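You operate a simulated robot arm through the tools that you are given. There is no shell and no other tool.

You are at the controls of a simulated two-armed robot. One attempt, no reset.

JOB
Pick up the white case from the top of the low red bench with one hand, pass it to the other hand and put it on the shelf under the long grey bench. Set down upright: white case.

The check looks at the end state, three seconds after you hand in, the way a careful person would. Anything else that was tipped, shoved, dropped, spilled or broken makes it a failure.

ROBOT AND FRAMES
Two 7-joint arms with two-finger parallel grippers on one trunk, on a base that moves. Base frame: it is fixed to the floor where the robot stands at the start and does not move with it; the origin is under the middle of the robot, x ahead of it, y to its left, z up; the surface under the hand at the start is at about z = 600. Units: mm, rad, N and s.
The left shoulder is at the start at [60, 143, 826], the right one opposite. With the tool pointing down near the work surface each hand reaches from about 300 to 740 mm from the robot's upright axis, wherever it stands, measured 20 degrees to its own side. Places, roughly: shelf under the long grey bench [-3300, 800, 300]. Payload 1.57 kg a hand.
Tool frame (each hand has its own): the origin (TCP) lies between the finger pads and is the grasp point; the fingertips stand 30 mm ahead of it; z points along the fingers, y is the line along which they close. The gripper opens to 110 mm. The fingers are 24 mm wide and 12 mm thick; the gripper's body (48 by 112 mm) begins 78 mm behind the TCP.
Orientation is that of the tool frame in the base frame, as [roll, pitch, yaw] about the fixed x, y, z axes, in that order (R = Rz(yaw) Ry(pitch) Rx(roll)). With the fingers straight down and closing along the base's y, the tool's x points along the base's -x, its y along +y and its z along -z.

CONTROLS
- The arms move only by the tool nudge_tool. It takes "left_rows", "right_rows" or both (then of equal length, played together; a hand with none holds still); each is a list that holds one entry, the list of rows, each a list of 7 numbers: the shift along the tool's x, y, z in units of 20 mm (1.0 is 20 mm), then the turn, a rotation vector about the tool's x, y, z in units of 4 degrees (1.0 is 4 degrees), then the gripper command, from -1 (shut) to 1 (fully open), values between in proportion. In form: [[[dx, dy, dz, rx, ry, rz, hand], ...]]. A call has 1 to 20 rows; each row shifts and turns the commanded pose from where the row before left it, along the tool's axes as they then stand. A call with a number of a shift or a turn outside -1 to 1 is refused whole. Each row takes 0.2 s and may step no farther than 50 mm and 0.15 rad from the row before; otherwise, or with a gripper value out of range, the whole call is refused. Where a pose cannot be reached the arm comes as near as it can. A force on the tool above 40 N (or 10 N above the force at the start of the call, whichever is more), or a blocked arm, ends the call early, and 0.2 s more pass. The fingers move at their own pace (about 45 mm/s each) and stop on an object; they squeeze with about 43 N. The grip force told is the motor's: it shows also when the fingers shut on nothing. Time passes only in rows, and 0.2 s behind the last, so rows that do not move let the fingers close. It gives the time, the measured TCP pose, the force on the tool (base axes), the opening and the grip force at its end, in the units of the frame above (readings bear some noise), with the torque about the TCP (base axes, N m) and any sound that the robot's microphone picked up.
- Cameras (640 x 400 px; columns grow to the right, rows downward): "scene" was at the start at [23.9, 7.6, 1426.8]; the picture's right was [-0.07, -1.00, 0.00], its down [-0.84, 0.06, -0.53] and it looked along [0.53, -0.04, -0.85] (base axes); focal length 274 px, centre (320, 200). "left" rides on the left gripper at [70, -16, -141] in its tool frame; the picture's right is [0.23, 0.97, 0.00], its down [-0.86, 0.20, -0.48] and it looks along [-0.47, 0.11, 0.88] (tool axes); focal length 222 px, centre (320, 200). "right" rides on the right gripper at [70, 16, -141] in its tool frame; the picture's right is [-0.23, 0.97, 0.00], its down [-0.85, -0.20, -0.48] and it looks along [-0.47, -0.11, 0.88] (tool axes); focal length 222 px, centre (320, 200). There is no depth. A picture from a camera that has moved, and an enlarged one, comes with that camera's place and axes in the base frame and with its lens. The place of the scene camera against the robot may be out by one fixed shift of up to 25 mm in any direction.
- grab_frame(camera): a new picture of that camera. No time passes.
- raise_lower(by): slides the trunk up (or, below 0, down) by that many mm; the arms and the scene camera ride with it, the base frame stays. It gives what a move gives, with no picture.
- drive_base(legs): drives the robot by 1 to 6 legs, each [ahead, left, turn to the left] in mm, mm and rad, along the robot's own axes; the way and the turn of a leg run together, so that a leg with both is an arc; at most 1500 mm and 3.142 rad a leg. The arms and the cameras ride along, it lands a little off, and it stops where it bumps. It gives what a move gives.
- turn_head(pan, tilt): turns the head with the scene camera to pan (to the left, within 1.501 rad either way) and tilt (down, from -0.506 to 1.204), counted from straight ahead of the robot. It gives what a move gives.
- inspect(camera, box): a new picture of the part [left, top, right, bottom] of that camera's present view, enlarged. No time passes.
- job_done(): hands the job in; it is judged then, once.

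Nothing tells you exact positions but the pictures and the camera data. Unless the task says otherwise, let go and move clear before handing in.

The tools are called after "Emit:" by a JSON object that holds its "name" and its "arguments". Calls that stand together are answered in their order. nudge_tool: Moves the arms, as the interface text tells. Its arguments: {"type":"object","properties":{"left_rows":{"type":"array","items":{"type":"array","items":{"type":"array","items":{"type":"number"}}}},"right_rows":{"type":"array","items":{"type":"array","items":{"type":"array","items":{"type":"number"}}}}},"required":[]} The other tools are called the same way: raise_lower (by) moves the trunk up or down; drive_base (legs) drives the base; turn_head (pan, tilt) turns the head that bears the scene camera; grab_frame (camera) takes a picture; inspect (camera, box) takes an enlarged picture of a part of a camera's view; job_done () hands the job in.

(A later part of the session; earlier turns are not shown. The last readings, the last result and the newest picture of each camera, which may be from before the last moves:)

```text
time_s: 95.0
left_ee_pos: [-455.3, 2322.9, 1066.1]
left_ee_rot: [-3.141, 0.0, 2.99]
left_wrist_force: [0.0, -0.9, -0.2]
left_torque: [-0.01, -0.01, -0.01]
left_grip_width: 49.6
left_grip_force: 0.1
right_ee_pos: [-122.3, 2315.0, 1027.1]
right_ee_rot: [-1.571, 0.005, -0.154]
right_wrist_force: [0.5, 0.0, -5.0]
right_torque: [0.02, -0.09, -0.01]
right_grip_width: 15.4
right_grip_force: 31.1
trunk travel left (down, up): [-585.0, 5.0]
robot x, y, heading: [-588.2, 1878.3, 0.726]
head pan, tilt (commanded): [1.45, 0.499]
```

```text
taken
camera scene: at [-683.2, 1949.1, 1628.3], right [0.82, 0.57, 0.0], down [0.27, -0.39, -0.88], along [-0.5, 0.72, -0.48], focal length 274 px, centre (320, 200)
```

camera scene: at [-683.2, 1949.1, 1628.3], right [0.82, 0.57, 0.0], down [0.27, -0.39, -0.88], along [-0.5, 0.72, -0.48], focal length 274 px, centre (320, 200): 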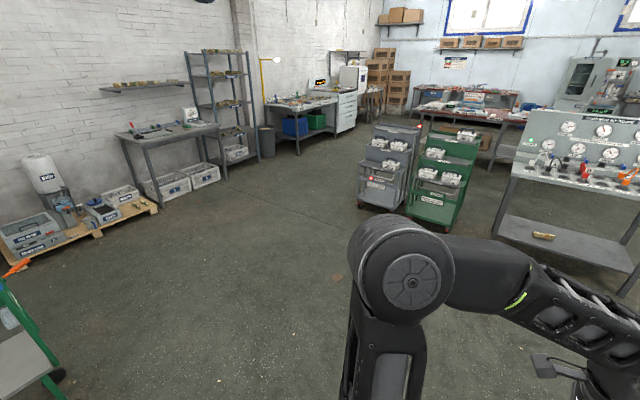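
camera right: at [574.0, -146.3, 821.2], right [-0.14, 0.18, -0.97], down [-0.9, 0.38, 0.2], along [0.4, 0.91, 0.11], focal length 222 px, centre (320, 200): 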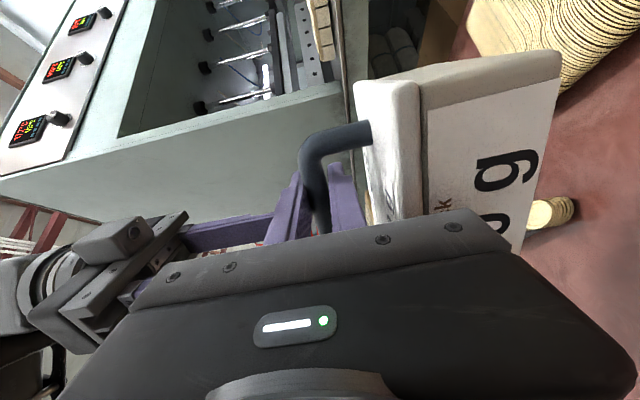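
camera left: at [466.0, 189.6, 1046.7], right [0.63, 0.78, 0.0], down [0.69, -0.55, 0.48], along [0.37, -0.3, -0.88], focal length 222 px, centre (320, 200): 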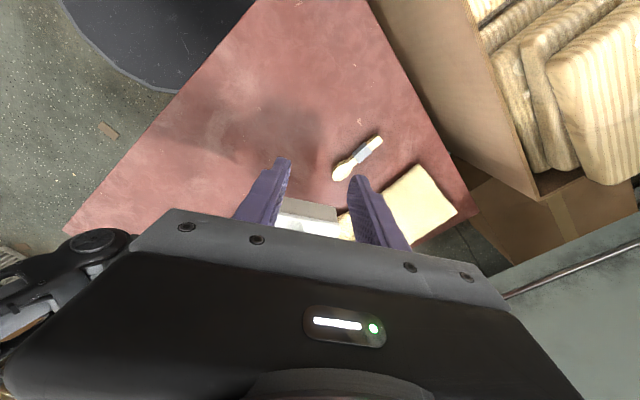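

There's a green cart toward the left edge, near (-2360, 1790), possibly in my way. I'll turn left to face it and look.

Emit:
{"name": "drive_base", "arguments": {"legs": [[0, 0, 1.4]]}}

Emit:
{"name": "turn_head", "arguments": {"pan": 1.1, "tilt": 0.4}}

Emit:
{"name": "grab_frame", "arguments": {"camera": "scene"}}

```text
time_s: 98.8
left_ee_pos: [-1005.2, 2095.1, 1066.2]
left_ee_rot: [3.141, -0.001, -1.902]
left_wrist_force: [-0.1, 0.2, -0.2]
left_torque: [0.02, 0.0, 0.01]
left_grip_width: 49.4
left_grip_force: 0.0
right_ee_pos: [-939.0, 2423.4, 1026.0]
right_ee_rot: [-1.57, 0.003, 1.238]
right_wrist_force: [0.4, 0.5, -5.1]
right_torque: [0.09, -0.03, 0.0]
right_grip_width: 15.4
right_grip_force: 31.0
trunk travel left (down, up): [-585.0, 5.0]
robot x, y, heading: [-595.6, 1881.0, 2.117]
head pan, tilt (commanded): [1.45, 0.499]
```

```text
time_s: 99.7
left_ee_pos: [-1004.0, 2096.0, 1067.1]
left_ee_rot: [3.14, 0.001, -1.902]
left_wrist_force: [1.1, 0.8, 0.2]
left_torque: [0.02, 0.03, -0.02]
left_grip_width: 49.6
left_grip_force: 0.2
right_ee_pos: [-937.9, 2423.3, 1026.8]
right_ee_rot: [-1.57, 0.003, 1.239]
right_wrist_force: [0.0, 0.3, -4.8]
right_torque: [0.07, -0.02, 0.0]
right_grip_width: 15.6
right_grip_force: 31.5
trunk travel left (down, up): [-585.0, 5.0]
robot x, y, heading: [-592.7, 1883.6, 2.121]
head pan, tilt (commanded): [1.1, 0.4]
```

```text
taken
camera scene: at [-686.5, 1861.5, 1637.5], right [-0.08, 1.0, 0.0], down [0.39, 0.03, -0.92], along [-0.92, -0.07, -0.39], focal length 274 px, centre (320, 200)
```

scene: 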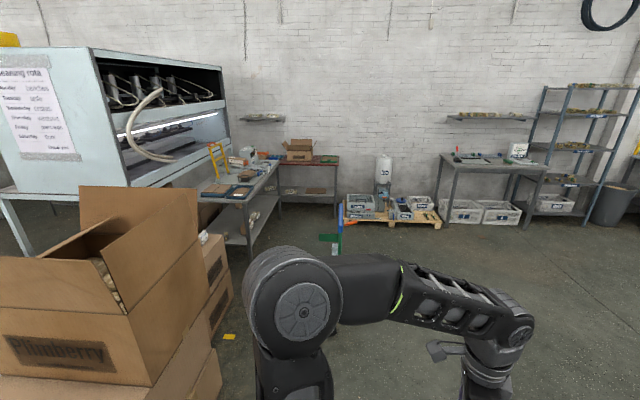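

Emit:
{"name": "inspect", "arguments": {"camera": "scene", "box": [180, 130, 380, 255]}}

Emit:
{"name": "inspect", "arguments": {"camera": "scene", "box": [100, 180, 420, 400]}}

```text
3.20 times, centred on (280, 192) of scene
camera zoom: at [-686.5, 1861.5, 1637.5], right [-0.08, 1.0, 0.0], down [0.39, 0.03, -0.92], along [-0.92, -0.07, -0.39], focal length 876 px, centre (448, 224)
```

zoom: 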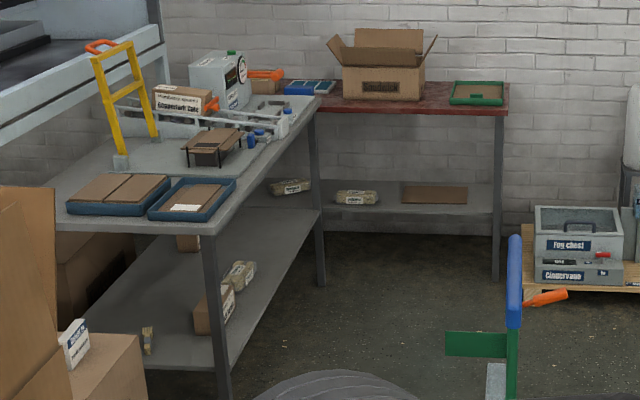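

```text
1.82 times, centred on (260, 290) of scene
camera zoom: at [-686.5, 1861.5, 1637.5], right [-0.08, 1.0, 0.0], down [0.39, 0.03, -0.92], along [-0.92, -0.07, -0.39], focal length 498 px, centre (429, 36)
```

zoom: 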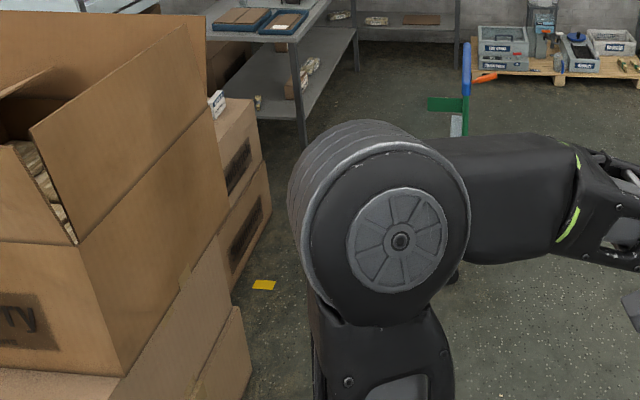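

The long grey bench is visible: its shelf edge runs along y≈1080 from x≈-2770 to -3950, top at z≈740. A green cart handle shows at about (-2100, 1850), hidden by my elbow; I'll turn further to see it clearly.

Emit:
{"name": "drive_base", "arguments": {"legs": [[0, 0, 0.8]]}}

Emit:
{"name": "turn_head", "arguments": {"pan": 0.15, "tilt": 0.5}}

Emit:
{"name": "grab_frame", "arguments": {"camera": "scene"}}

```text
time_s: 102.2
left_ee_pos: [-1031.2, 1731.0, 1067.3]
left_ee_rot: [3.141, 0.001, -1.093]
left_wrist_force: [0.6, -0.8, 0.0]
left_torque: [-0.03, 0.03, 0.01]
left_grip_width: 49.5
left_grip_force: 0.1
right_ee_pos: [-1223.9, 2006.3, 1026.7]
right_ee_rot: [-1.571, 0.005, 2.048]
right_wrist_force: [-0.4, -1.3, -5.1]
right_torque: [0.04, 0.04, -0.01]
right_grip_width: 15.6
right_grip_force: 31.5
trunk travel left (down, up): [-585.0, 5.0]
robot x, y, heading: [-595.6, 1878.5, 2.931]
head pan, tilt (commanded): [1.1, 0.4]
```

```text
time_s: 103.4
left_ee_pos: [-1033.1, 1732.3, 1066.2]
left_ee_rot: [3.141, 0.002, -1.091]
left_wrist_force: [0.4, 0.5, -0.4]
left_torque: [-0.01, 0.01, 0.02]
left_grip_width: 49.6
left_grip_force: 0.0
right_ee_pos: [-1224.0, 2006.2, 1025.9]
right_ee_rot: [-1.571, 0.003, 2.046]
right_wrist_force: [-0.9, 0.3, -4.9]
right_torque: [0.05, 0.03, 0.02]
right_grip_width: 15.6
right_grip_force: 31.1
trunk travel left (down, up): [-585.0, 5.0]
robot x, y, heading: [-594.2, 1883.2, 2.93]
head pan, tilt (commanded): [0.15, 0.499]
```

```text
taken
camera scene: at [-671.5, 1893.2, 1628.3], right [0.06, 1.0, 0.0], down [0.48, -0.03, -0.88], along [-0.88, 0.05, -0.48], focal length 274 px, centre (320, 200)
```

scene: 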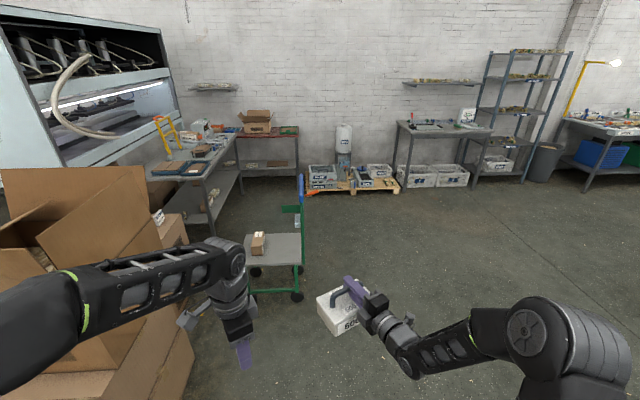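

The green platform cart stands at x≈-2070…-2500, y≈1350…1850. I'll go around it on the far (+y) side at y≈2500.

Emit:
{"name": "drive_base", "arguments": {"legs": [[918, -434, 0]]}}

Emit:
{"name": "grab_frame", "arguments": {"camera": "scene"}}

```text
time_s: 108.7
left_ee_pos: [-1849.7, 2343.3, 1064.5]
left_ee_rot: [3.141, -0.002, -1.092]
left_wrist_force: [0.1, -0.4, 0.1]
left_torque: [-0.02, -0.02, -0.03]
left_grip_width: 49.6
left_grip_force: 0.0
right_ee_pos: [-2040.1, 2616.6, 1026.4]
right_ee_rot: [-1.57, 0.005, 2.047]
right_wrist_force: [-0.2, 1.0, -5.1]
right_torque: [0.06, 0.05, 0.0]
right_grip_width: 15.6
right_grip_force: 31.6
trunk travel left (down, up): [-585.0, 5.0]
robot x, y, heading: [-1413.2, 2493.6, 2.93]
head pan, tilt (commanded): [0.15, 0.499]
```

```text
taken
camera scene: at [-1488.3, 2504.6, 1628.3], right [0.06, 1.0, 0.0], down [0.48, -0.03, -0.88], along [-0.88, 0.05, -0.48], focal length 274 px, centre (320, 200)
```

scene: 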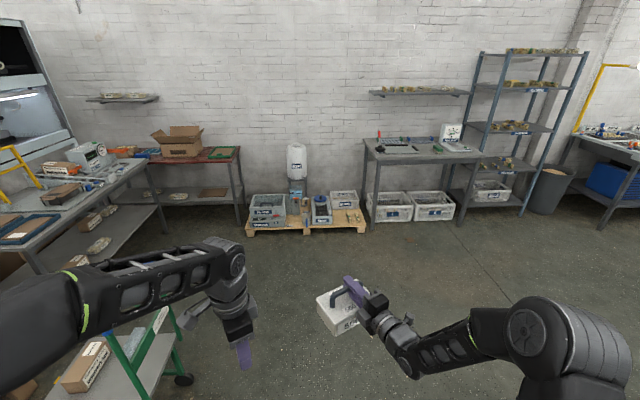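

Emit:
{"name": "drive_base", "arguments": {"legs": [[1302, 320, 0], [0, 0, 1.78]]}}

Emit:
{"name": "turn_head", "arguments": {"pan": 0.0, "tilt": 0.5}}

Emit:
{"name": "grab_frame", "arguments": {"camera": "scene"}}

```text
time_s: 119.5
left_ee_pos: [-2494.0, 2035.0, 1067.1]
left_ee_rot: [-3.141, -0.001, 0.679]
left_wrist_force: [0.0, 0.3, 0.0]
left_torque: [0.0, 0.04, -0.02]
left_grip_width: 49.6
left_grip_force: 0.0
right_ee_pos: [-2723.9, 1793.5, 1026.3]
right_ee_rot: [-1.571, 0.005, -2.462]
right_wrist_force: [0.6, -0.6, -5.7]
right_torque: [-0.01, 0.03, -0.01]
right_grip_width: 15.5
right_grip_force: 31.0
trunk travel left (down, up): [-585.0, 5.0]
robot x, y, heading: [-2728.5, 2435.6, -1.585]
head pan, tilt (commanded): [0.15, 0.499]
```

```text
time_s: 120.2
left_ee_pos: [-2495.0, 2036.8, 1065.3]
left_ee_rot: [3.141, -0.001, 0.68]
left_wrist_force: [-0.3, 1.2, -0.1]
left_torque: [0.0, 0.03, -0.01]
left_grip_width: 49.3
left_grip_force: 0.0
right_ee_pos: [-2723.4, 1794.3, 1026.6]
right_ee_rot: [-1.57, 0.002, -2.462]
right_wrist_force: [0.3, -0.5, -4.1]
right_torque: [-0.04, 0.06, 0.04]
right_grip_width: 15.7
right_grip_force: 30.8
trunk travel left (down, up): [-585.0, 5.0]
robot x, y, heading: [-2730.7, 2433.6, -1.58]
head pan, tilt (commanded): [0.0, 0.499]
```

```text
taken
camera scene: at [-2744.0, 2386.3, 1628.3], right [-1.0, 0.01, 0.0], down [0.0, 0.48, -0.88], along [-0.01, -0.88, -0.48], focal length 274 px, centre (320, 200)
```

scene: 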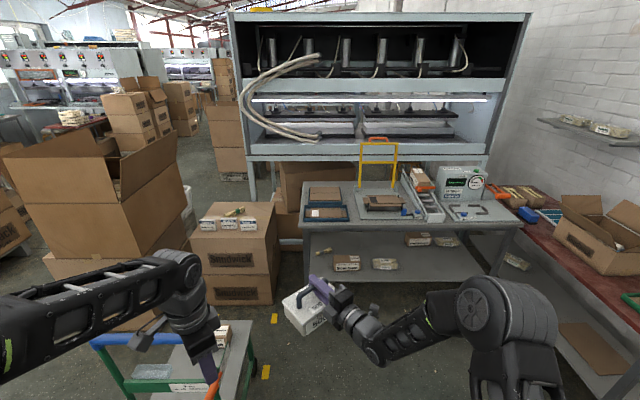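

Now I face the long grey bench; its shelf with a few packages is ahead. Let me zoom in on the shelf.

Emit:
{"name": "inspect", "arguments": {"camera": "scene", "box": [280, 170, 560, 345]}}

Emit:
{"name": "inspect", "arguments": {"camera": "scene", "box": [80, 220, 320, 400]}}

```text
2.29 times, centred on (420, 258) of scene
camera zoom: at [-2744.0, 2386.3, 1628.3], right [-1.0, 0.01, 0.0], down [0.0, 0.48, -0.88], along [-0.01, -0.88, -0.48], focal length 626 px, centre (91, 69)
```

zoom: 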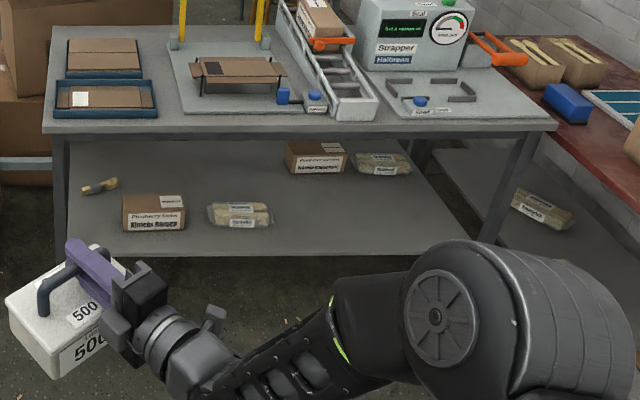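

```text
2.22 times, centred on (200, 310) of scene
camera zoom: at [-2744.0, 2386.3, 1628.3], right [-1.0, 0.01, 0.0], down [0.0, 0.48, -0.88], along [-0.01, -0.88, -0.48], focal length 608 px, centre (587, -44)
```

zoom: 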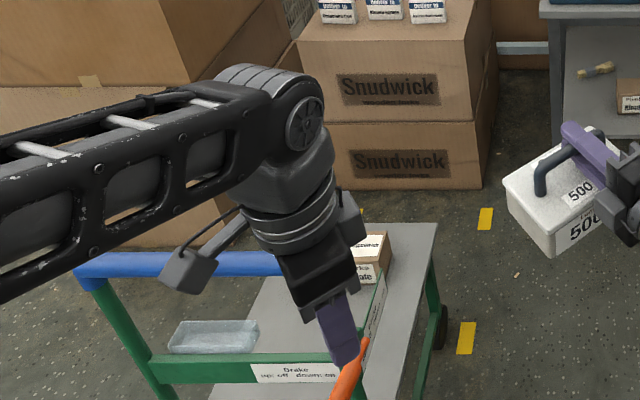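

The shelf's front right part (x from about -3340 to -3880, y 780–1080) is free; the packages sit left and behind. I'll set the case there, centred near (-3470, 920). First, here in the open, I move the right hand out to its straight-ahead carrying pose.

Emit:
{"name": "nudge_tool", "arguments": {"right_rows": [[[0.4, 0, -0.087, 0, 0, 0, -1], [0.8, 0, -0.187, 0, 0, 0, -1], [0.865, 0, -0.187, 0, 0, 0, -1], [0.865, 0, -0.187, 0, 0, 0, -1], [0.865, 0, -0.187, 0, 0, 0, -1], [0.865, 0, -0.187, 0, 0, 0, -1], [0.865, 0, -0.187, 0, 0, 0, -1], [0.865, 0, -0.187, 0, 0, 0, -1], [0.865, 0, -0.187, 0, 0, 0, -1], [0, 0, 0, 0, 0, 0, -1]]]}}

Emit:
{"name": "nudge_tool", "arguments": {"right_rows": [[[0.865, 0, -0.187, 0, 0, 0, -1], [0.865, 0, -0.187, 0, 0, 0, -1], [0.865, 0, -0.187, 0, 0, 0, -1], [0.865, 0, -0.187, 0, 0, 0, -1], [0.865, 0, -0.187, 0, 0, 0, -1], [0.865, 0, -0.187, 0, 0, 0, -1], [0.865, 0, -0.187, 0, 0, 0, -1], [0.865, 0, -0.187, 0, 0, 0, -1], [0.865, 0, -0.187, 0, 0, 0, -1], [0.5, 0, -0.1, 0, 0, 0, -1], [0, 0, 0, 0, 0, 0, -1]]]}}

Emit:
{"name": "grab_frame", "arguments": {"camera": "scene"}}

```text
time_s: 122.4
left_ee_pos: [-2494.5, 2035.2, 1066.7]
left_ee_rot: [3.139, -0.002, 0.681]
left_wrist_force: [0.2, -0.1, 0.4]
left_torque: [0.01, -0.02, 0.05]
left_grip_width: 49.3
left_grip_force: 0.1
right_ee_pos: [-2857.1, 1725.7, 1026.5]
right_ee_rot: [-1.57, 0.005, -2.463]
right_wrist_force: [-1.1, 0.3, -5.2]
right_torque: [-0.01, 0.05, 0.01]
right_grip_width: 15.5
right_grip_force: 31.1
trunk travel left (down, up): [-585.0, 5.0]
robot x, y, heading: [-2729.3, 2436.1, -1.575]
head pan, tilt (commanded): [0.0, 0.499]
```

```text
time_s: 124.8
left_ee_pos: [-2494.1, 2034.4, 1067.1]
left_ee_rot: [-3.141, -0.002, 0.681]
left_wrist_force: [0.1, 0.1, 0.1]
left_torque: [-0.03, 0.0, 0.01]
left_grip_width: 49.5
left_grip_force: 0.1
right_ee_pos: [-3007.5, 1650.0, 1024.5]
right_ee_rot: [-1.57, 0.003, -2.463]
right_wrist_force: [0.3, 0.4, -4.1]
right_torque: [-0.05, 0.07, -0.01]
right_grip_width: 15.3
right_grip_force: 31.5
trunk travel left (down, up): [-585.0, 5.0]
robot x, y, heading: [-2727.6, 2437.2, -1.578]
head pan, tilt (commanded): [0.0, 0.499]
```

```text
taken
camera scene: at [-2744.3, 2386.2, 1628.3], right [-1.0, 0.01, 0.0], down [0.0, 0.48, -0.88], along [-0.01, -0.88, -0.48], focal length 274 px, centre (320, 200)
```

scene: 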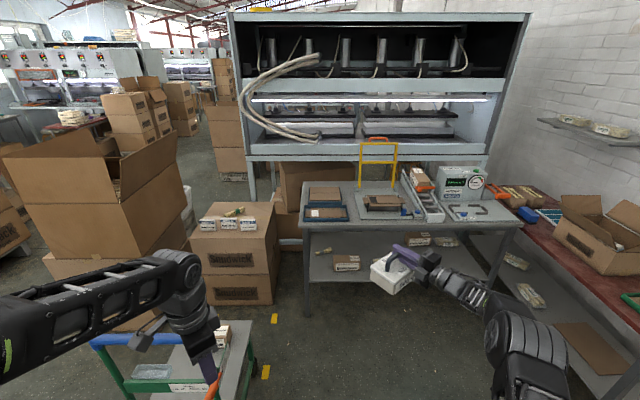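

Emit:
{"name": "nudge_tool", "arguments": {"right_rows": [[[0, 0, 0, 0, 0.5, 0, -1], [0, 0, 0, 0, 0.8, 0, -1], [0, 0, 0, 0, 0.8, 0, -1], [0, 0, 0, 0, 0.8, 0, -1], [0, 0, 0, 0, 0.8, 0, -1], [0, 0, 0, 0, 0.8, 0, -1], [0, 0, 0, 0, 0.8, 0, -1], [0, 0, 0, 0, 0.8, 0, -1], [0, 0, 0, 0, 0.8, 0, -1], [0, 0, 0, 0, 0.8, 0, -1], [0, 0, 0, 0, 0.8, 0, -1], [0, 0, 0, 0, 0.8, 0, -1], [0, 0, 0, 0, 0.45, 0, -1], [0, 0, 0, 0, 0, 0, -1]]]}}

Emit:
{"name": "grab_frame", "arguments": {"camera": "scene"}}

Emit:
{"name": "grab_frame", "arguments": {"camera": "right"}}

```text
time_s: 127.8
left_ee_pos: [-2494.0, 2035.6, 1066.5]
left_ee_rot: [-3.141, -0.002, 0.68]
left_wrist_force: [0.7, 0.6, 0.1]
left_torque: [-0.01, -0.03, -0.01]
left_grip_width: 49.7
left_grip_force: 0.1
right_ee_pos: [-3007.7, 1651.3, 1025.4]
right_ee_rot: [-1.574, 0.002, 3.137]
right_wrist_force: [-0.1, -0.2, -5.6]
right_torque: [0.0, 0.04, -0.03]
right_grip_width: 15.7
right_grip_force: 30.9
trunk travel left (down, up): [-585.0, 5.0]
robot x, y, heading: [-2729.5, 2434.5, -1.581]
head pan, tilt (commanded): [0.0, 0.499]
```

```text
taken
camera scene: at [-2744.4, 2386.1, 1628.3], right [-1.0, 0.01, 0.0], down [0.0, 0.48, -0.88], along [-0.01, -0.88, -0.48], focal length 274 px, centre (320, 200)
```

scene: 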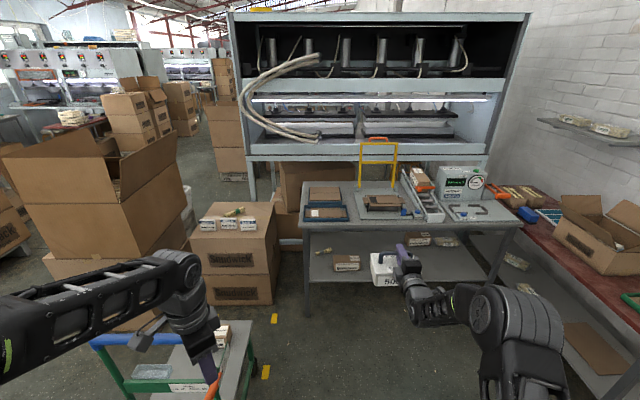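

```text
taken
camera right: at [-3076.8, 1792.2, 1009.5], right [0.23, 0.0, -0.97], down [0.86, 0.48, 0.2], along [0.46, -0.88, 0.11], focal length 222 px, centre (320, 200)
```

right: 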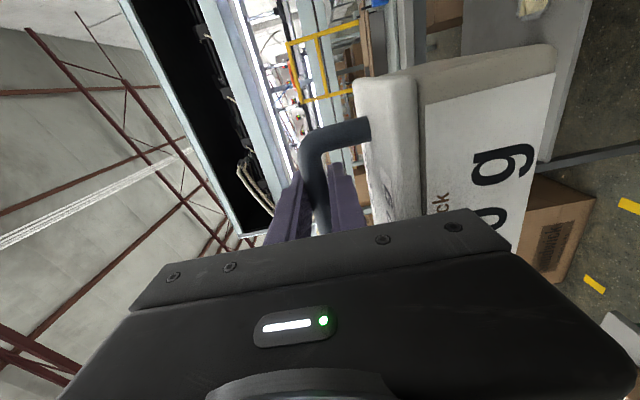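

The hand now points straight at the bench with the case level. I'll sidestep right to line up with the free shelf area, still standing well back.

Emit:
{"name": "drive_base", "arguments": {"legs": [[250, -477, 0]]}}

Emit:
{"name": "grab_frame", "arguments": {"camera": "scene"}}

```text
time_s: 130.9
left_ee_pos: [-2962.0, 1800.7, 1066.7]
left_ee_rot: [-3.14, -0.001, 0.682]
left_wrist_force: [-0.3, -1.2, 0.8]
left_torque: [0.01, -0.02, -0.01]
left_grip_width: 49.4
left_grip_force: 0.1
right_ee_pos: [-3472.7, 1414.2, 1025.0]
right_ee_rot: [-1.574, 0.003, 3.142]
right_wrist_force: [-0.1, -1.0, -5.0]
right_torque: [0.0, 0.07, 0.04]
right_grip_width: 15.6
right_grip_force: 31.0
trunk travel left (down, up): [-585.0, 5.0]
robot x, y, heading: [-3197.2, 2199.1, -1.584]
head pan, tilt (commanded): [0.0, 0.499]
```

```text
taken
camera scene: at [-3212.6, 2150.2, 1628.3], right [-1.0, 0.01, 0.0], down [0.0, 0.48, -0.88], along [-0.01, -0.88, -0.48], focal length 274 px, centre (320, 200)
```

scene: 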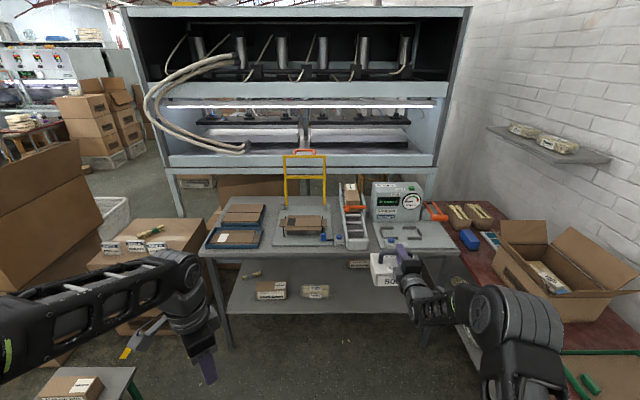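

Clear below both arms. I'll lower the trunk in two steps.

Emit:
{"name": "raise_lower", "arguments": {"by": -300}}

Emit:
{"name": "grab_frame", "arguments": {"camera": "scene"}}

```text
time_s: 133.9
left_ee_pos: [-2961.0, 1800.1, 765.8]
left_ee_rot: [3.14, -0.003, 0.684]
left_wrist_force: [-0.3, -0.2, 0.4]
left_torque: [0.02, 0.03, 0.02]
left_grip_width: 49.4
left_grip_force: 0.1
right_ee_pos: [-3473.0, 1413.9, 725.3]
right_ee_rot: [-1.574, 0.001, -3.141]
right_wrist_force: [0.6, 0.4, -4.0]
right_torque: [0.05, 0.06, 0.02]
right_grip_width: 15.6
right_grip_force: 31.2
trunk travel left (down, up): [-285.0, 305.0]
robot x, y, heading: [-3196.3, 2201.5, -1.578]
head pan, tilt (commanded): [0.0, 0.499]
```

```text
taken
camera scene: at [-3211.8, 2150.8, 1328.4], right [-1.0, 0.01, 0.0], down [0.0, 0.48, -0.88], along [-0.01, -0.88, -0.48], focal length 274 px, centre (320, 200)
```

scene: 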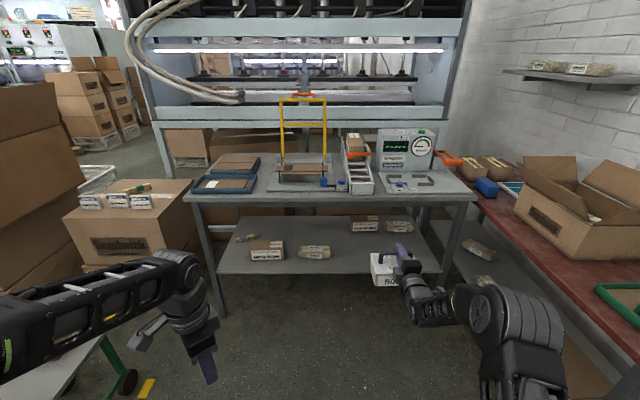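

Emit:
{"name": "inspect", "arguments": {"camera": "scene", "box": [200, 170, 520, 320]}}

```text
2.00 times, centred on (360, 245) of scene
camera zoom: at [-3211.8, 2150.8, 1328.4], right [-1.0, 0.01, 0.0], down [0.0, 0.48, -0.88], along [-0.01, -0.88, -0.48], focal length 547 px, centre (240, 110)
```

zoom: 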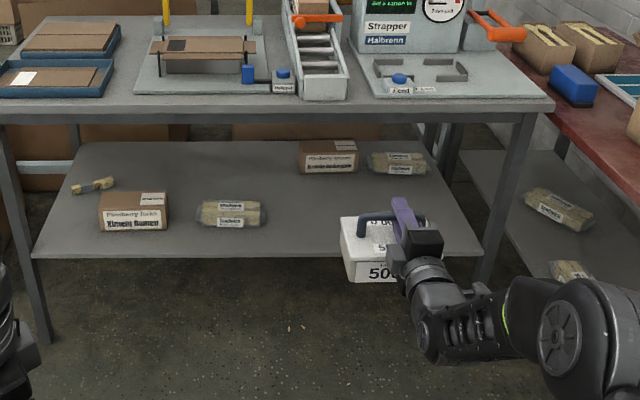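

Emit:
{"name": "raise_lower", "arguments": {"by": -285}}

Emit:
{"name": "grab_frame", "arguments": {"camera": "scene"}}

Emit:
{"name": "grab_frame", "arguments": {"camera": "right"}}

Emit:
{"name": "grab_frame", "arguments": {"camera": "left"}}

```text
time_s: 136.7
left_ee_pos: [-2961.3, 1801.8, 481.2]
left_ee_rot: [3.141, -0.001, 0.683]
left_wrist_force: [-1.0, 0.0, -0.2]
left_torque: [0.03, 0.05, 0.01]
left_grip_width: 49.4
left_grip_force: 0.0
right_ee_pos: [-3473.0, 1414.3, 440.1]
right_ee_rot: [-1.574, 0.001, -3.141]
right_wrist_force: [0.2, 0.8, -4.9]
right_torque: [0.02, 0.06, 0.01]
right_grip_width: 15.5
right_grip_force: 30.7
trunk travel left (down, up): [0.0, 590.0]
robot x, y, heading: [-3196.5, 2198.8, -1.579]
head pan, tilt (commanded): [0.0, 0.499]
```

```text
taken
camera scene: at [-3211.8, 2150.9, 1043.4], right [-1.0, 0.01, 0.0], down [0.0, 0.48, -0.88], along [-0.01, -0.88, -0.48], focal length 274 px, centre (320, 200)
```

scene: 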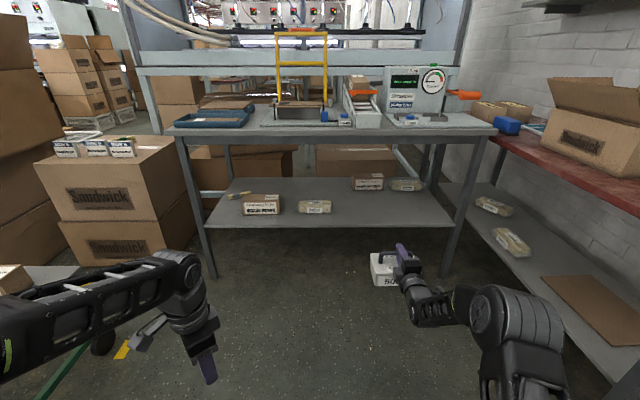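

```text
taken
camera right: at [-3542.8, 1556.1, 424.7], right [0.23, 0.0, -0.97], down [0.85, 0.48, 0.2], along [0.47, -0.88, 0.11], focal length 222 px, centre (320, 200)
```

right: 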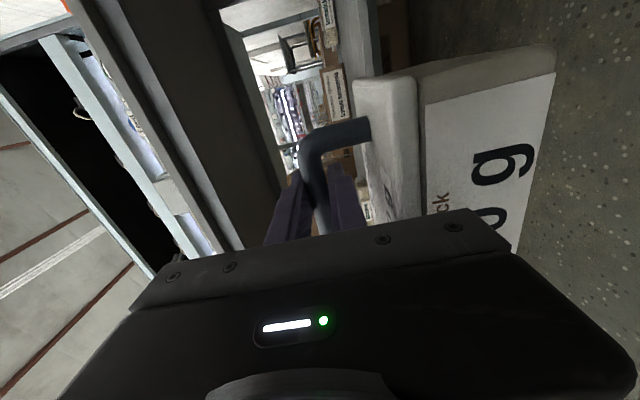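

```text
taken
camera left: at [-2916.9, 1858.3, 622.4], right [0.79, -0.61, 0.0], down [-0.54, -0.69, 0.48], along [-0.29, -0.38, -0.88], focal length 222 px, centre (320, 200)
```

left: 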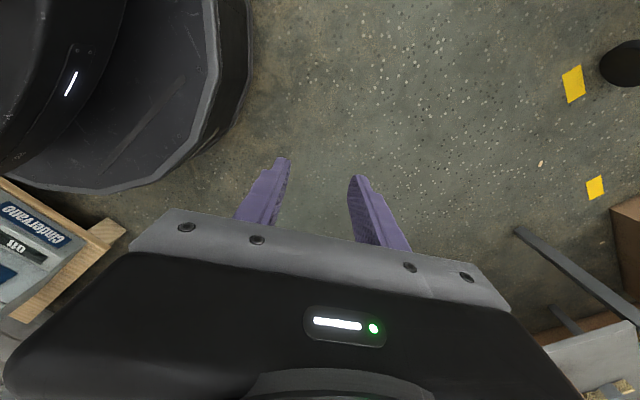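

Emit:
{"name": "inspect", "arguments": {"camera": "scene", "box": [180, 120, 500, 295]}}

```text
2.00 times, centred on (340, 208) of scene
camera zoom: at [-3211.8, 2150.9, 1043.4], right [-1.0, 0.01, 0.0], down [0.0, 0.48, -0.88], along [-0.01, -0.88, -0.48], focal length 547 px, centre (280, 185)
```

zoom: 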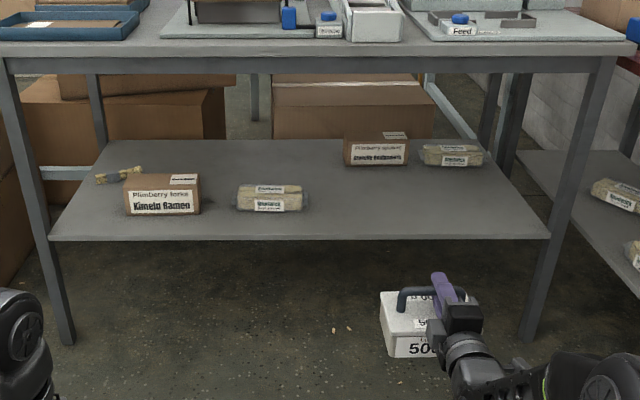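

Emit:
{"name": "inspect", "arguments": {"camera": "scene", "box": [340, 195, 470, 245]}}

Emit:
{"name": "inspect", "arguments": {"camera": "scene", "box": [190, 195, 320, 245]}}

```text
4.92 times, centred on (405, 220) of scene
camera zoom: at [-3211.8, 2150.9, 1043.4], right [-1.0, 0.01, 0.0], down [0.0, 0.48, -0.88], along [-0.01, -0.88, -0.48], focal length 1347 px, centre (-98, 102)
```

zoom: 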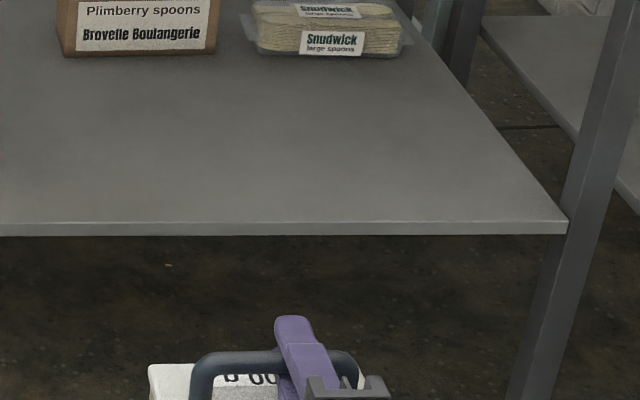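

```text
4.92 times, centred on (255, 220) of scene
camera zoom: at [-3211.8, 2150.9, 1043.4], right [-1.0, 0.01, 0.0], down [0.0, 0.48, -0.88], along [-0.01, -0.88, -0.48], focal length 1347 px, centre (640, 102)
```

zoom: 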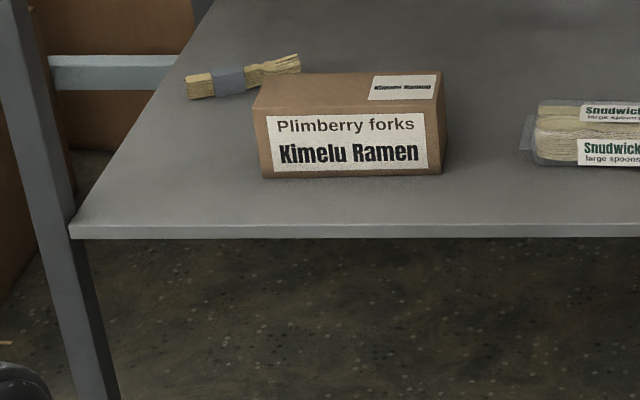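

Emit:
{"name": "inspect", "arguments": {"camera": "left", "box": [480, 200, 640, 400]}}

```text
2.00 times, centred on (560, 300) of left
camera zoom: at [-2916.9, 1858.3, 622.4], right [0.79, -0.61, 0.0], down [-0.54, -0.69, 0.48], along [-0.29, -0.38, -0.88], focal length 444 px, centre (-160, 0)
```

zoom: 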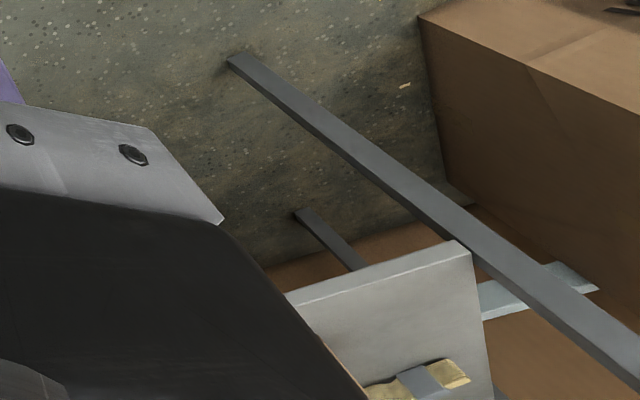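

Combining the wrist and scene cameras, the shelf surface is at z≈330 with its front edge at y≈1075 and the bench underside near z≈715. The case bottom is now at ≈337, so I'll raise the trunk 45 mm before driving in.

Emit:
{"name": "raise_lower", "arguments": {"by": 45}}

Emit:
{"name": "drive_base", "arguments": {"legs": [[170, -12, 0]]}}

Emit:
{"name": "grab_frame", "arguments": {"camera": "scene"}}

Emit:
{"name": "grab_frame", "arguments": {"camera": "left"}}

Emit:
{"name": "grab_frame", "arguments": {"camera": "right"}}

```text
time_s: 137.6
left_ee_pos: [-2960.2, 1799.8, 527.2]
left_ee_rot: [-3.141, -0.003, 0.682]
left_wrist_force: [0.2, -0.2, -0.3]
left_torque: [-0.01, 0.0, 0.0]
left_grip_width: 49.7
left_grip_force: 0.2
right_ee_pos: [-3474.5, 1414.8, 485.5]
right_ee_rot: [-1.574, 0.002, -3.141]
right_wrist_force: [-0.3, 0.4, -4.4]
right_torque: [-0.02, 0.09, 0.03]
right_grip_width: 15.3
right_grip_force: 31.1
trunk travel left (down, up): [-45.0, 545.0]
robot x, y, heading: [-3196.9, 2198.3, -1.58]
head pan, tilt (commanded): [0.0, 0.499]
```

```text
time_s: 139.1
left_ee_pos: [-2973.3, 1634.5, 528.0]
left_ee_rot: [-3.141, -0.001, 0.682]
left_wrist_force: [-0.3, -0.2, 1.3]
left_torque: [0.01, -0.01, 0.01]
left_grip_width: 49.5
left_grip_force: 0.1
right_ee_pos: [-3484.8, 1247.8, 484.6]
right_ee_rot: [-1.575, 0.002, -3.14]
right_wrist_force: [0.0, -0.7, -3.8]
right_torque: [0.03, 0.05, 0.0]
right_grip_width: 15.4
right_grip_force: 30.9
trunk travel left (down, up): [-45.0, 545.0]
robot x, y, heading: [-3209.2, 2033.4, -1.58]
head pan, tilt (commanded): [0.0, 0.499]
```

```text
taken
camera scene: at [-3224.6, 1984.9, 1088.3], right [-1.0, 0.01, 0.0], down [0.0, 0.48, -0.88], along [0.0, -0.88, -0.48], focal length 274 px, centre (320, 200)
```

scene: 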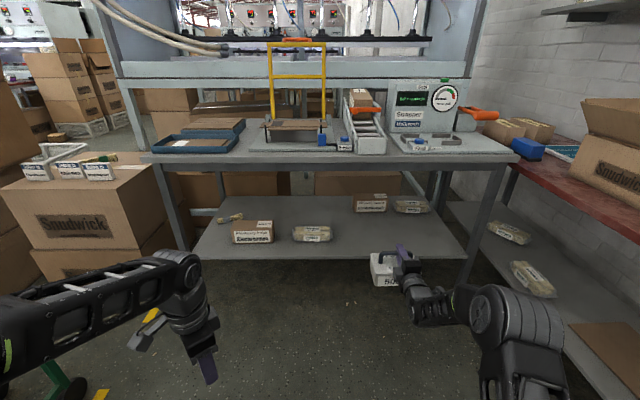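

```text
taken
camera left: at [-2929.3, 1692.7, 667.3], right [0.79, -0.61, 0.0], down [-0.54, -0.7, 0.48], along [-0.29, -0.38, -0.88], focal length 222 px, centre (320, 200)
```

left: 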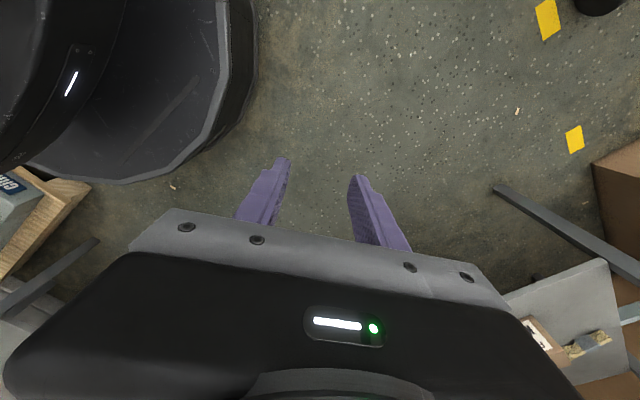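

```text
taken
camera right: at [-3554.8, 1389.5, 469.6], right [0.23, 0.0, -0.97], down [0.85, 0.48, 0.2], along [0.47, -0.88, 0.11], focal length 222 px, centre (320, 200)
```

right: 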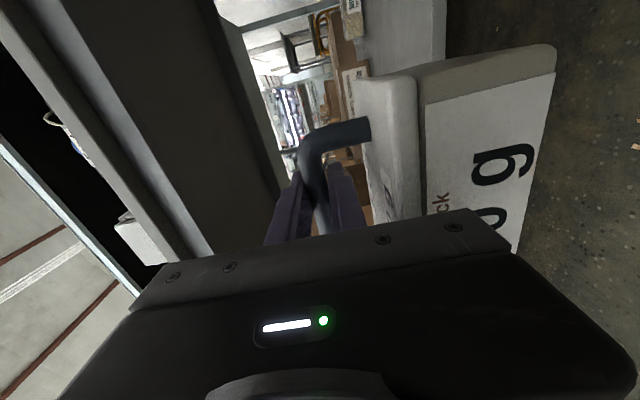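

Emit:
{"name": "inspect", "arguments": {"camera": "left", "box": [480, 150, 640, 400]}}

Emit:
{"name": "inspect", "arguments": {"camera": "right", "box": [330, 0, 640, 200]}}

Emit:
{"name": "inspect", "arguments": {"camera": "scene", "box": [280, 180, 480, 305]}}

```text
1.60 times, centred on (560, 275) of left
camera zoom: at [-2929.3, 1692.7, 667.3], right [0.79, -0.61, 0.0], down [-0.54, -0.7, 0.48], along [-0.29, -0.38, -0.88], focal length 355 px, centre (-64, 80)
```

zoom: 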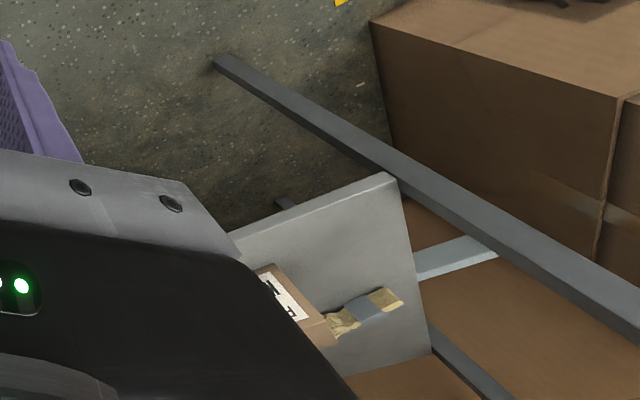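

```text
2.00 times, centred on (485, 100) of right
camera zoom: at [-3554.8, 1389.5, 469.6], right [0.23, 0.0, -0.97], down [0.85, 0.48, 0.2], along [0.47, -0.88, 0.11], focal length 444 px, centre (-10, 400)
```

zoom: 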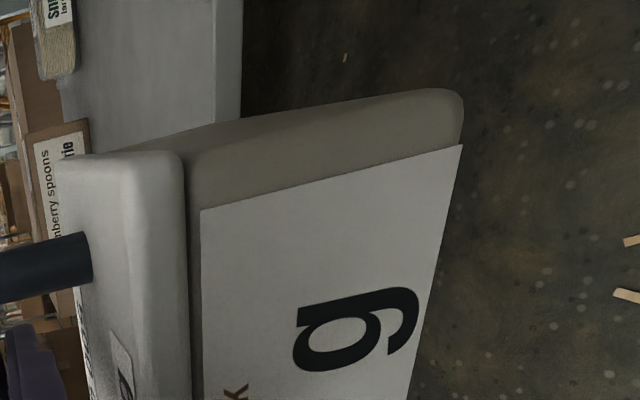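

```text
3.20 times, centred on (380, 242) of scene
camera zoom: at [-3224.6, 1984.9, 1088.3], right [-1.0, 0.01, 0.0], down [0.0, 0.48, -0.88], along [0.0, -0.88, -0.48], focal length 876 px, centre (128, 64)
```

zoom: 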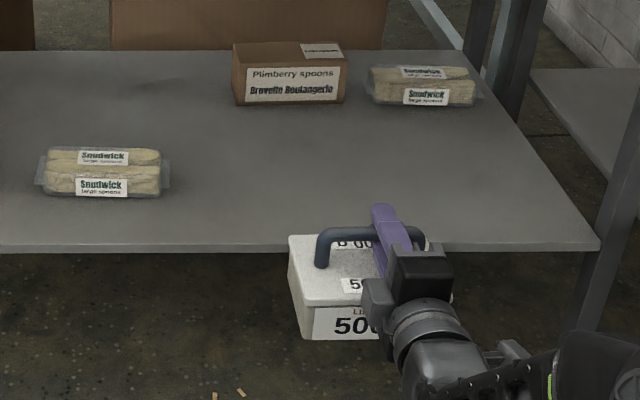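

All views agree: shelf surface z≈332, front edge y≈1075; the case bottom is about 49 mm above it, and about 90 mm to the right of the nearest package. I'll drive in slowly in two steps.

Emit:
{"name": "drive_base", "arguments": {"legs": [[160, 0, 0]]}}

Emit:
{"name": "grab_frame", "arguments": {"camera": "scene"}}

Emit:
{"name": "grab_frame", "arguments": {"camera": "right"}}

```text
time_s: 140.5
left_ee_pos: [-2975.5, 1478.6, 526.2]
left_ee_rot: [3.141, 0.0, 0.681]
left_wrist_force: [-0.4, -0.2, 0.3]
left_torque: [0.05, 0.0, 0.02]
left_grip_width: 49.4
left_grip_force: 0.0
right_ee_pos: [-3488.8, 1093.8, 485.3]
right_ee_rot: [-1.574, 0.003, 3.141]
right_wrist_force: [0.3, -0.6, -5.0]
right_torque: [0.01, 0.06, 0.03]
right_grip_width: 15.4
right_grip_force: 31.3
trunk travel left (down, up): [-45.0, 545.0]
robot x, y, heading: [-3209.7, 1875.4, -1.58]
head pan, tilt (commanded): [0.0, 0.499]
```

```text
taken
camera scene: at [-3225.9, 1829.0, 1088.3], right [-1.0, 0.01, 0.0], down [0.0, 0.48, -0.88], along [-0.01, -0.88, -0.48], focal length 274 px, centre (320, 200)
```

scene: 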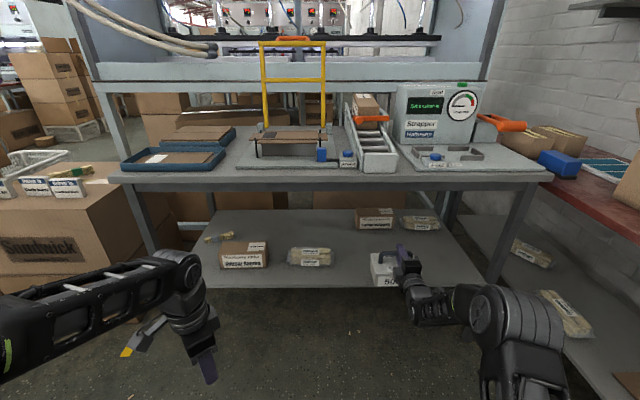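

```text
taken
camera right: at [-3557.7, 1234.6, 469.5], right [0.23, 0.0, -0.97], down [0.86, 0.48, 0.2], along [0.46, -0.88, 0.11], focal length 222 px, centre (320, 200)
```

right: 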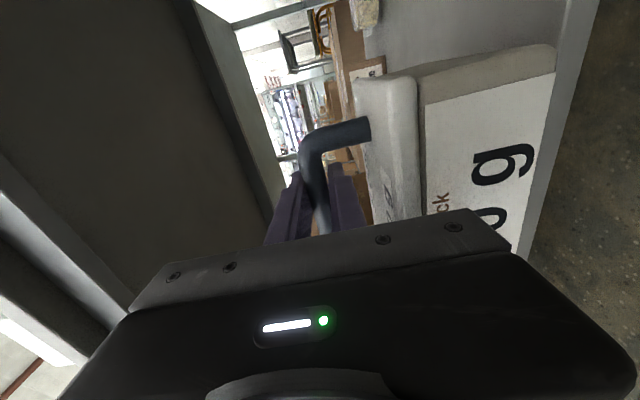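

Emit:
{"name": "drive_base", "arguments": {"legs": [[165, 0, 0]]}}

Emit:
{"name": "grab_frame", "arguments": {"camera": "scene"}}

Emit:
{"name": "grab_frame", "arguments": {"camera": "right"}}

Emit:
{"name": "grab_frame", "arguments": {"camera": "left"}}

```text
time_s: 141.9
left_ee_pos: [-2976.8, 1312.5, 525.0]
left_ee_rot: [-3.14, 0.001, 0.68]
left_wrist_force: [0.8, -0.7, 0.5]
left_torque: [-0.04, 0.02, 0.0]
left_grip_width: 49.4
left_grip_force: 0.1
right_ee_pos: [-3490.6, 926.8, 485.3]
right_ee_rot: [-1.574, 0.002, 3.141]
right_wrist_force: [-0.2, -0.3, -5.3]
right_torque: [-0.03, 0.08, -0.02]
right_grip_width: 15.5
right_grip_force: 31.5
trunk travel left (down, up): [-45.0, 545.0]
robot x, y, heading: [-3212.7, 1716.3, -1.584]
head pan, tilt (commanded): [0.0, 0.499]
```

```text
taken
camera scene: at [-3227.4, 1662.5, 1088.3], right [-1.0, 0.01, 0.0], down [0.0, 0.48, -0.88], along [-0.01, -0.88, -0.48], focal length 274 px, centre (320, 200)
```

scene: 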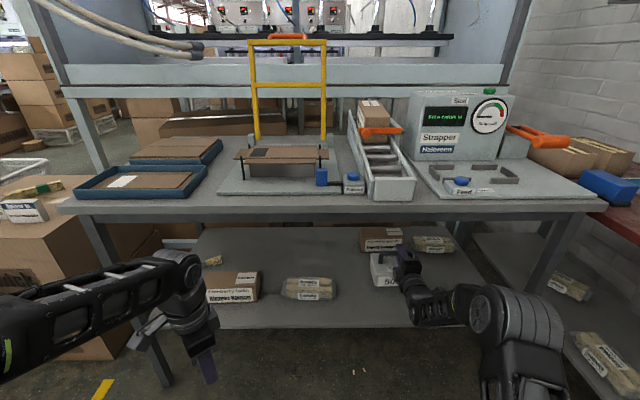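

```text
taken
camera right: at [-3559.8, 1068.5, 469.4], right [0.23, 0.0, -0.97], down [0.86, 0.48, 0.2], along [0.46, -0.88, 0.11], focal length 222 px, centre (320, 200)
```

right: 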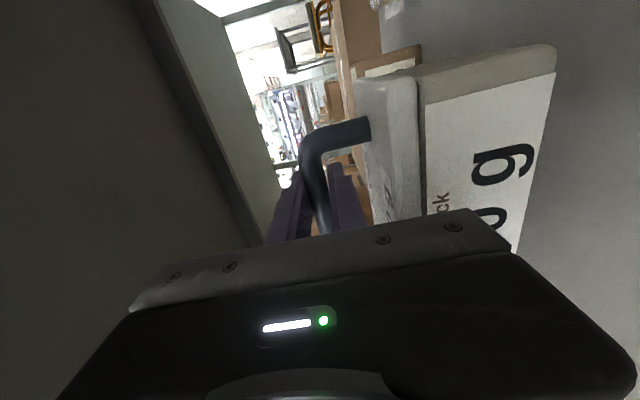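

```text
taken
camera left: at [-2933.1, 1369.3, 667.4], right [0.79, -0.61, 0.0], down [-0.54, -0.69, 0.48], along [-0.29, -0.38, -0.88], focal length 222 px, centre (320, 200)
```

left: 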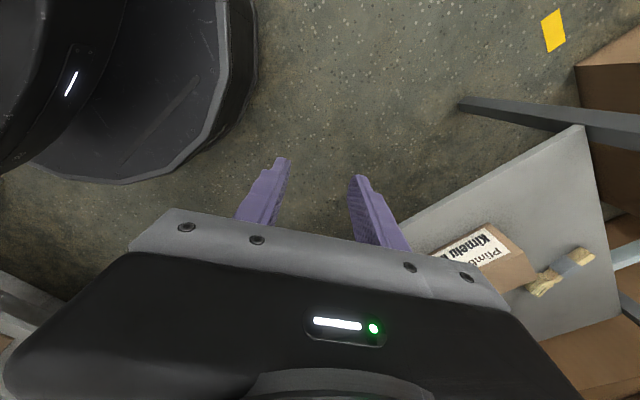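

Emit:
{"name": "inspect", "arguments": {"camera": "scene", "box": [270, 210, 490, 340]}}

Emit:
{"name": "inspect", "arguments": {"camera": "right", "box": [270, 20, 640, 260]}}

```text
2.91 times, centred on (380, 275) of scene
camera zoom: at [-3227.4, 1662.5, 1088.3], right [-1.0, 0.01, 0.0], down [0.0, 0.48, -0.88], along [-0.01, -0.88, -0.48], focal length 796 px, centre (146, -18)
```

zoom: 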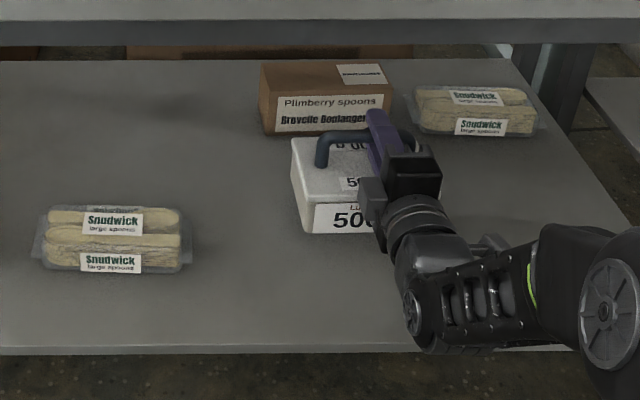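

```text
1.67 times, centred on (455, 140) of right
camera zoom: at [-3559.8, 1068.5, 469.4], right [0.23, 0.0, -0.97], down [0.86, 0.48, 0.2], along [0.46, -0.88, 0.11], focal length 370 px, centre (95, 300)
```

zoom: 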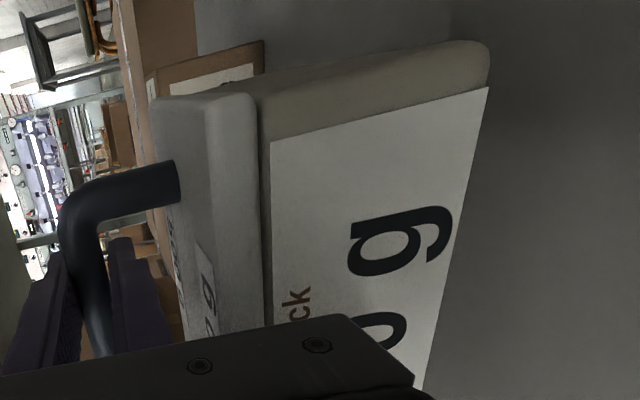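

The case is over the free part of the shelf, with ~150 mm to the box behind and ~90 mm to the package at left. I'll lower the trunk 35 mm, then finish with small arm steps.

Emit:
{"name": "raise_lower", "arguments": {"by": -35}}

Emit:
{"name": "nudge_tool", "arguments": {"right_rows": [[[0, 0, 0, 0, 0, 0, -1], [0, 0, 0, 0, 0, 0, -1]]]}}

Emit:
{"name": "inspect", "arguments": {"camera": "right", "box": [270, 20, 640, 260]}}

Emit:
{"name": "inspect", "arguments": {"camera": "scene", "box": [270, 190, 490, 320]}}

```text
time_s: 142.7
left_ee_pos: [-2976.9, 1310.6, 492.0]
left_ee_rot: [-3.141, -0.001, 0.681]
left_wrist_force: [-0.6, 0.4, 0.1]
left_torque: [0.0, -0.03, -0.02]
left_grip_width: 49.7
left_grip_force: 0.1
right_ee_pos: [-3490.9, 927.9, 449.0]
right_ee_rot: [-1.575, 0.002, 3.138]
right_wrist_force: [0.0, -1.8, -4.0]
right_torque: [-0.02, 0.03, 0.0]
right_grip_width: 15.3
right_grip_force: 30.6
trunk travel left (down, up): [-10.0, 580.0]
robot x, y, heading: [-3213.2, 1713.8, -1.576]
head pan, tilt (commanded): [0.0, 0.499]
```

```text
time_s: 143.3
left_ee_pos: [-2977.5, 1311.5, 491.5]
left_ee_rot: [-3.14, -0.001, 0.679]
left_wrist_force: [0.3, 0.3, 0.1]
left_torque: [-0.02, -0.02, 0.01]
left_grip_width: 49.6
left_grip_force: 0.0
right_ee_pos: [-3490.8, 926.3, 449.4]
right_ee_rot: [-1.575, 0.003, 3.14]
right_wrist_force: [-0.1, -0.8, -4.6]
right_torque: [-0.02, 0.05, 0.02]
right_grip_width: 15.6
right_grip_force: 31.7
trunk travel left (down, up): [-10.0, 580.0]
robot x, y, heading: [-3211.0, 1708.6, -1.581]
head pan, tilt (commanded): [0.0, 0.499]
```

```text
1.67 times, centred on (455, 140) of right
camera zoom: at [-3559.8, 1068.5, 434.2], right [0.23, 0.0, -0.97], down [0.86, 0.48, 0.2], along [0.46, -0.88, 0.11], focal length 370 px, centre (95, 300)
```

zoom: 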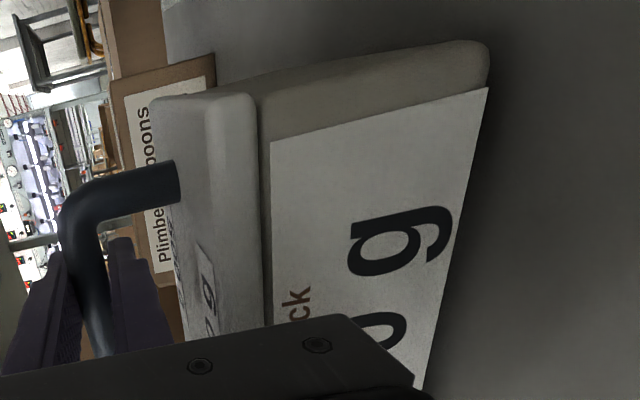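

```text
2.91 times, centred on (380, 255) of scene
camera zoom: at [-3227.4, 1662.4, 1053.3], right [-1.0, 0.01, 0.0], down [0.0, 0.48, -0.88], along [-0.01, -0.88, -0.48], focal length 796 px, centre (146, 40)
```

zoom: 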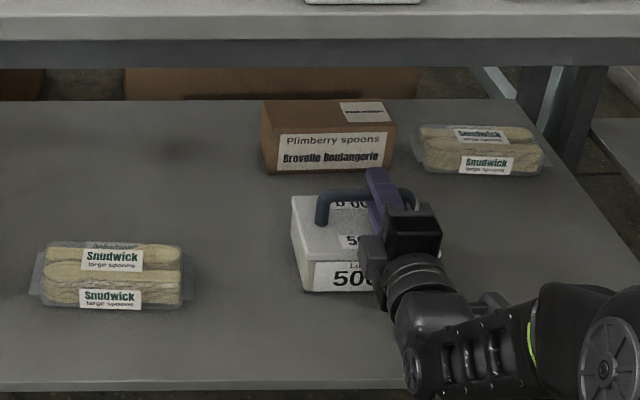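

Still hanging free at -4.6 N, with the shelf a bit below. Lowering in small steps with the arm.

Emit:
{"name": "nudge_tool", "arguments": {"right_rows": [[[0, 0.15, 0, 0, 0, 0, -1], [0, 0.15, 0, 0, 0, 0, -1], [0, 0, 0, 0, 0, 0, -1], [0, 0, 0, 0, 0, 0, -1]]]}}

Emit:
{"name": "nudge_tool", "arguments": {"right_rows": [[[0, 0.1, 0, 0, 0, 0, -1], [0, 0.1, 0, 0, 0, 0, -1], [0, 0, 0, 0, 0, 0, -1], [0, 0, 0, 0, 0, 0, -1]]]}}

```text
time_s: 144.3
left_ee_pos: [-2976.9, 1311.5, 491.9]
left_ee_rot: [3.139, -0.002, 0.681]
left_wrist_force: [-0.6, -0.1, 0.6]
left_torque: [-0.01, 0.03, -0.01]
left_grip_width: 49.6
left_grip_force: 0.2
right_ee_pos: [-3490.6, 927.1, 443.9]
right_ee_rot: [-1.576, 0.002, 3.14]
right_wrist_force: [0.5, -0.9, -4.7]
right_torque: [-0.01, 0.02, -0.02]
right_grip_width: 15.3
right_grip_force: 31.7
trunk travel left (down, up): [-10.0, 580.0]
robot x, y, heading: [-3213.0, 1712.4, -1.586]
head pan, tilt (commanded): [0.0, 0.499]
```

```text
time_s: 145.3
left_ee_pos: [-2978.2, 1312.9, 491.8]
left_ee_rot: [3.141, 0.001, 0.681]
left_wrist_force: [0.0, 0.4, 0.3]
left_torque: [-0.02, 0.01, -0.01]
left_grip_width: 49.6
left_grip_force: 0.2
right_ee_pos: [-3491.1, 927.4, 442.2]
right_ee_rot: [-1.57, 0.003, 3.138]
right_wrist_force: [-4.8, -3.7, 9.4]
right_torque: [-0.02, -0.58, -0.15]
right_grip_width: 15.4
right_grip_force: 30.8
trunk travel left (down, up): [-10.0, 580.0]
robot x, y, heading: [-3214.1, 1711.6, -1.578]
head pan, tilt (commanded): [0.0, 0.499]
```

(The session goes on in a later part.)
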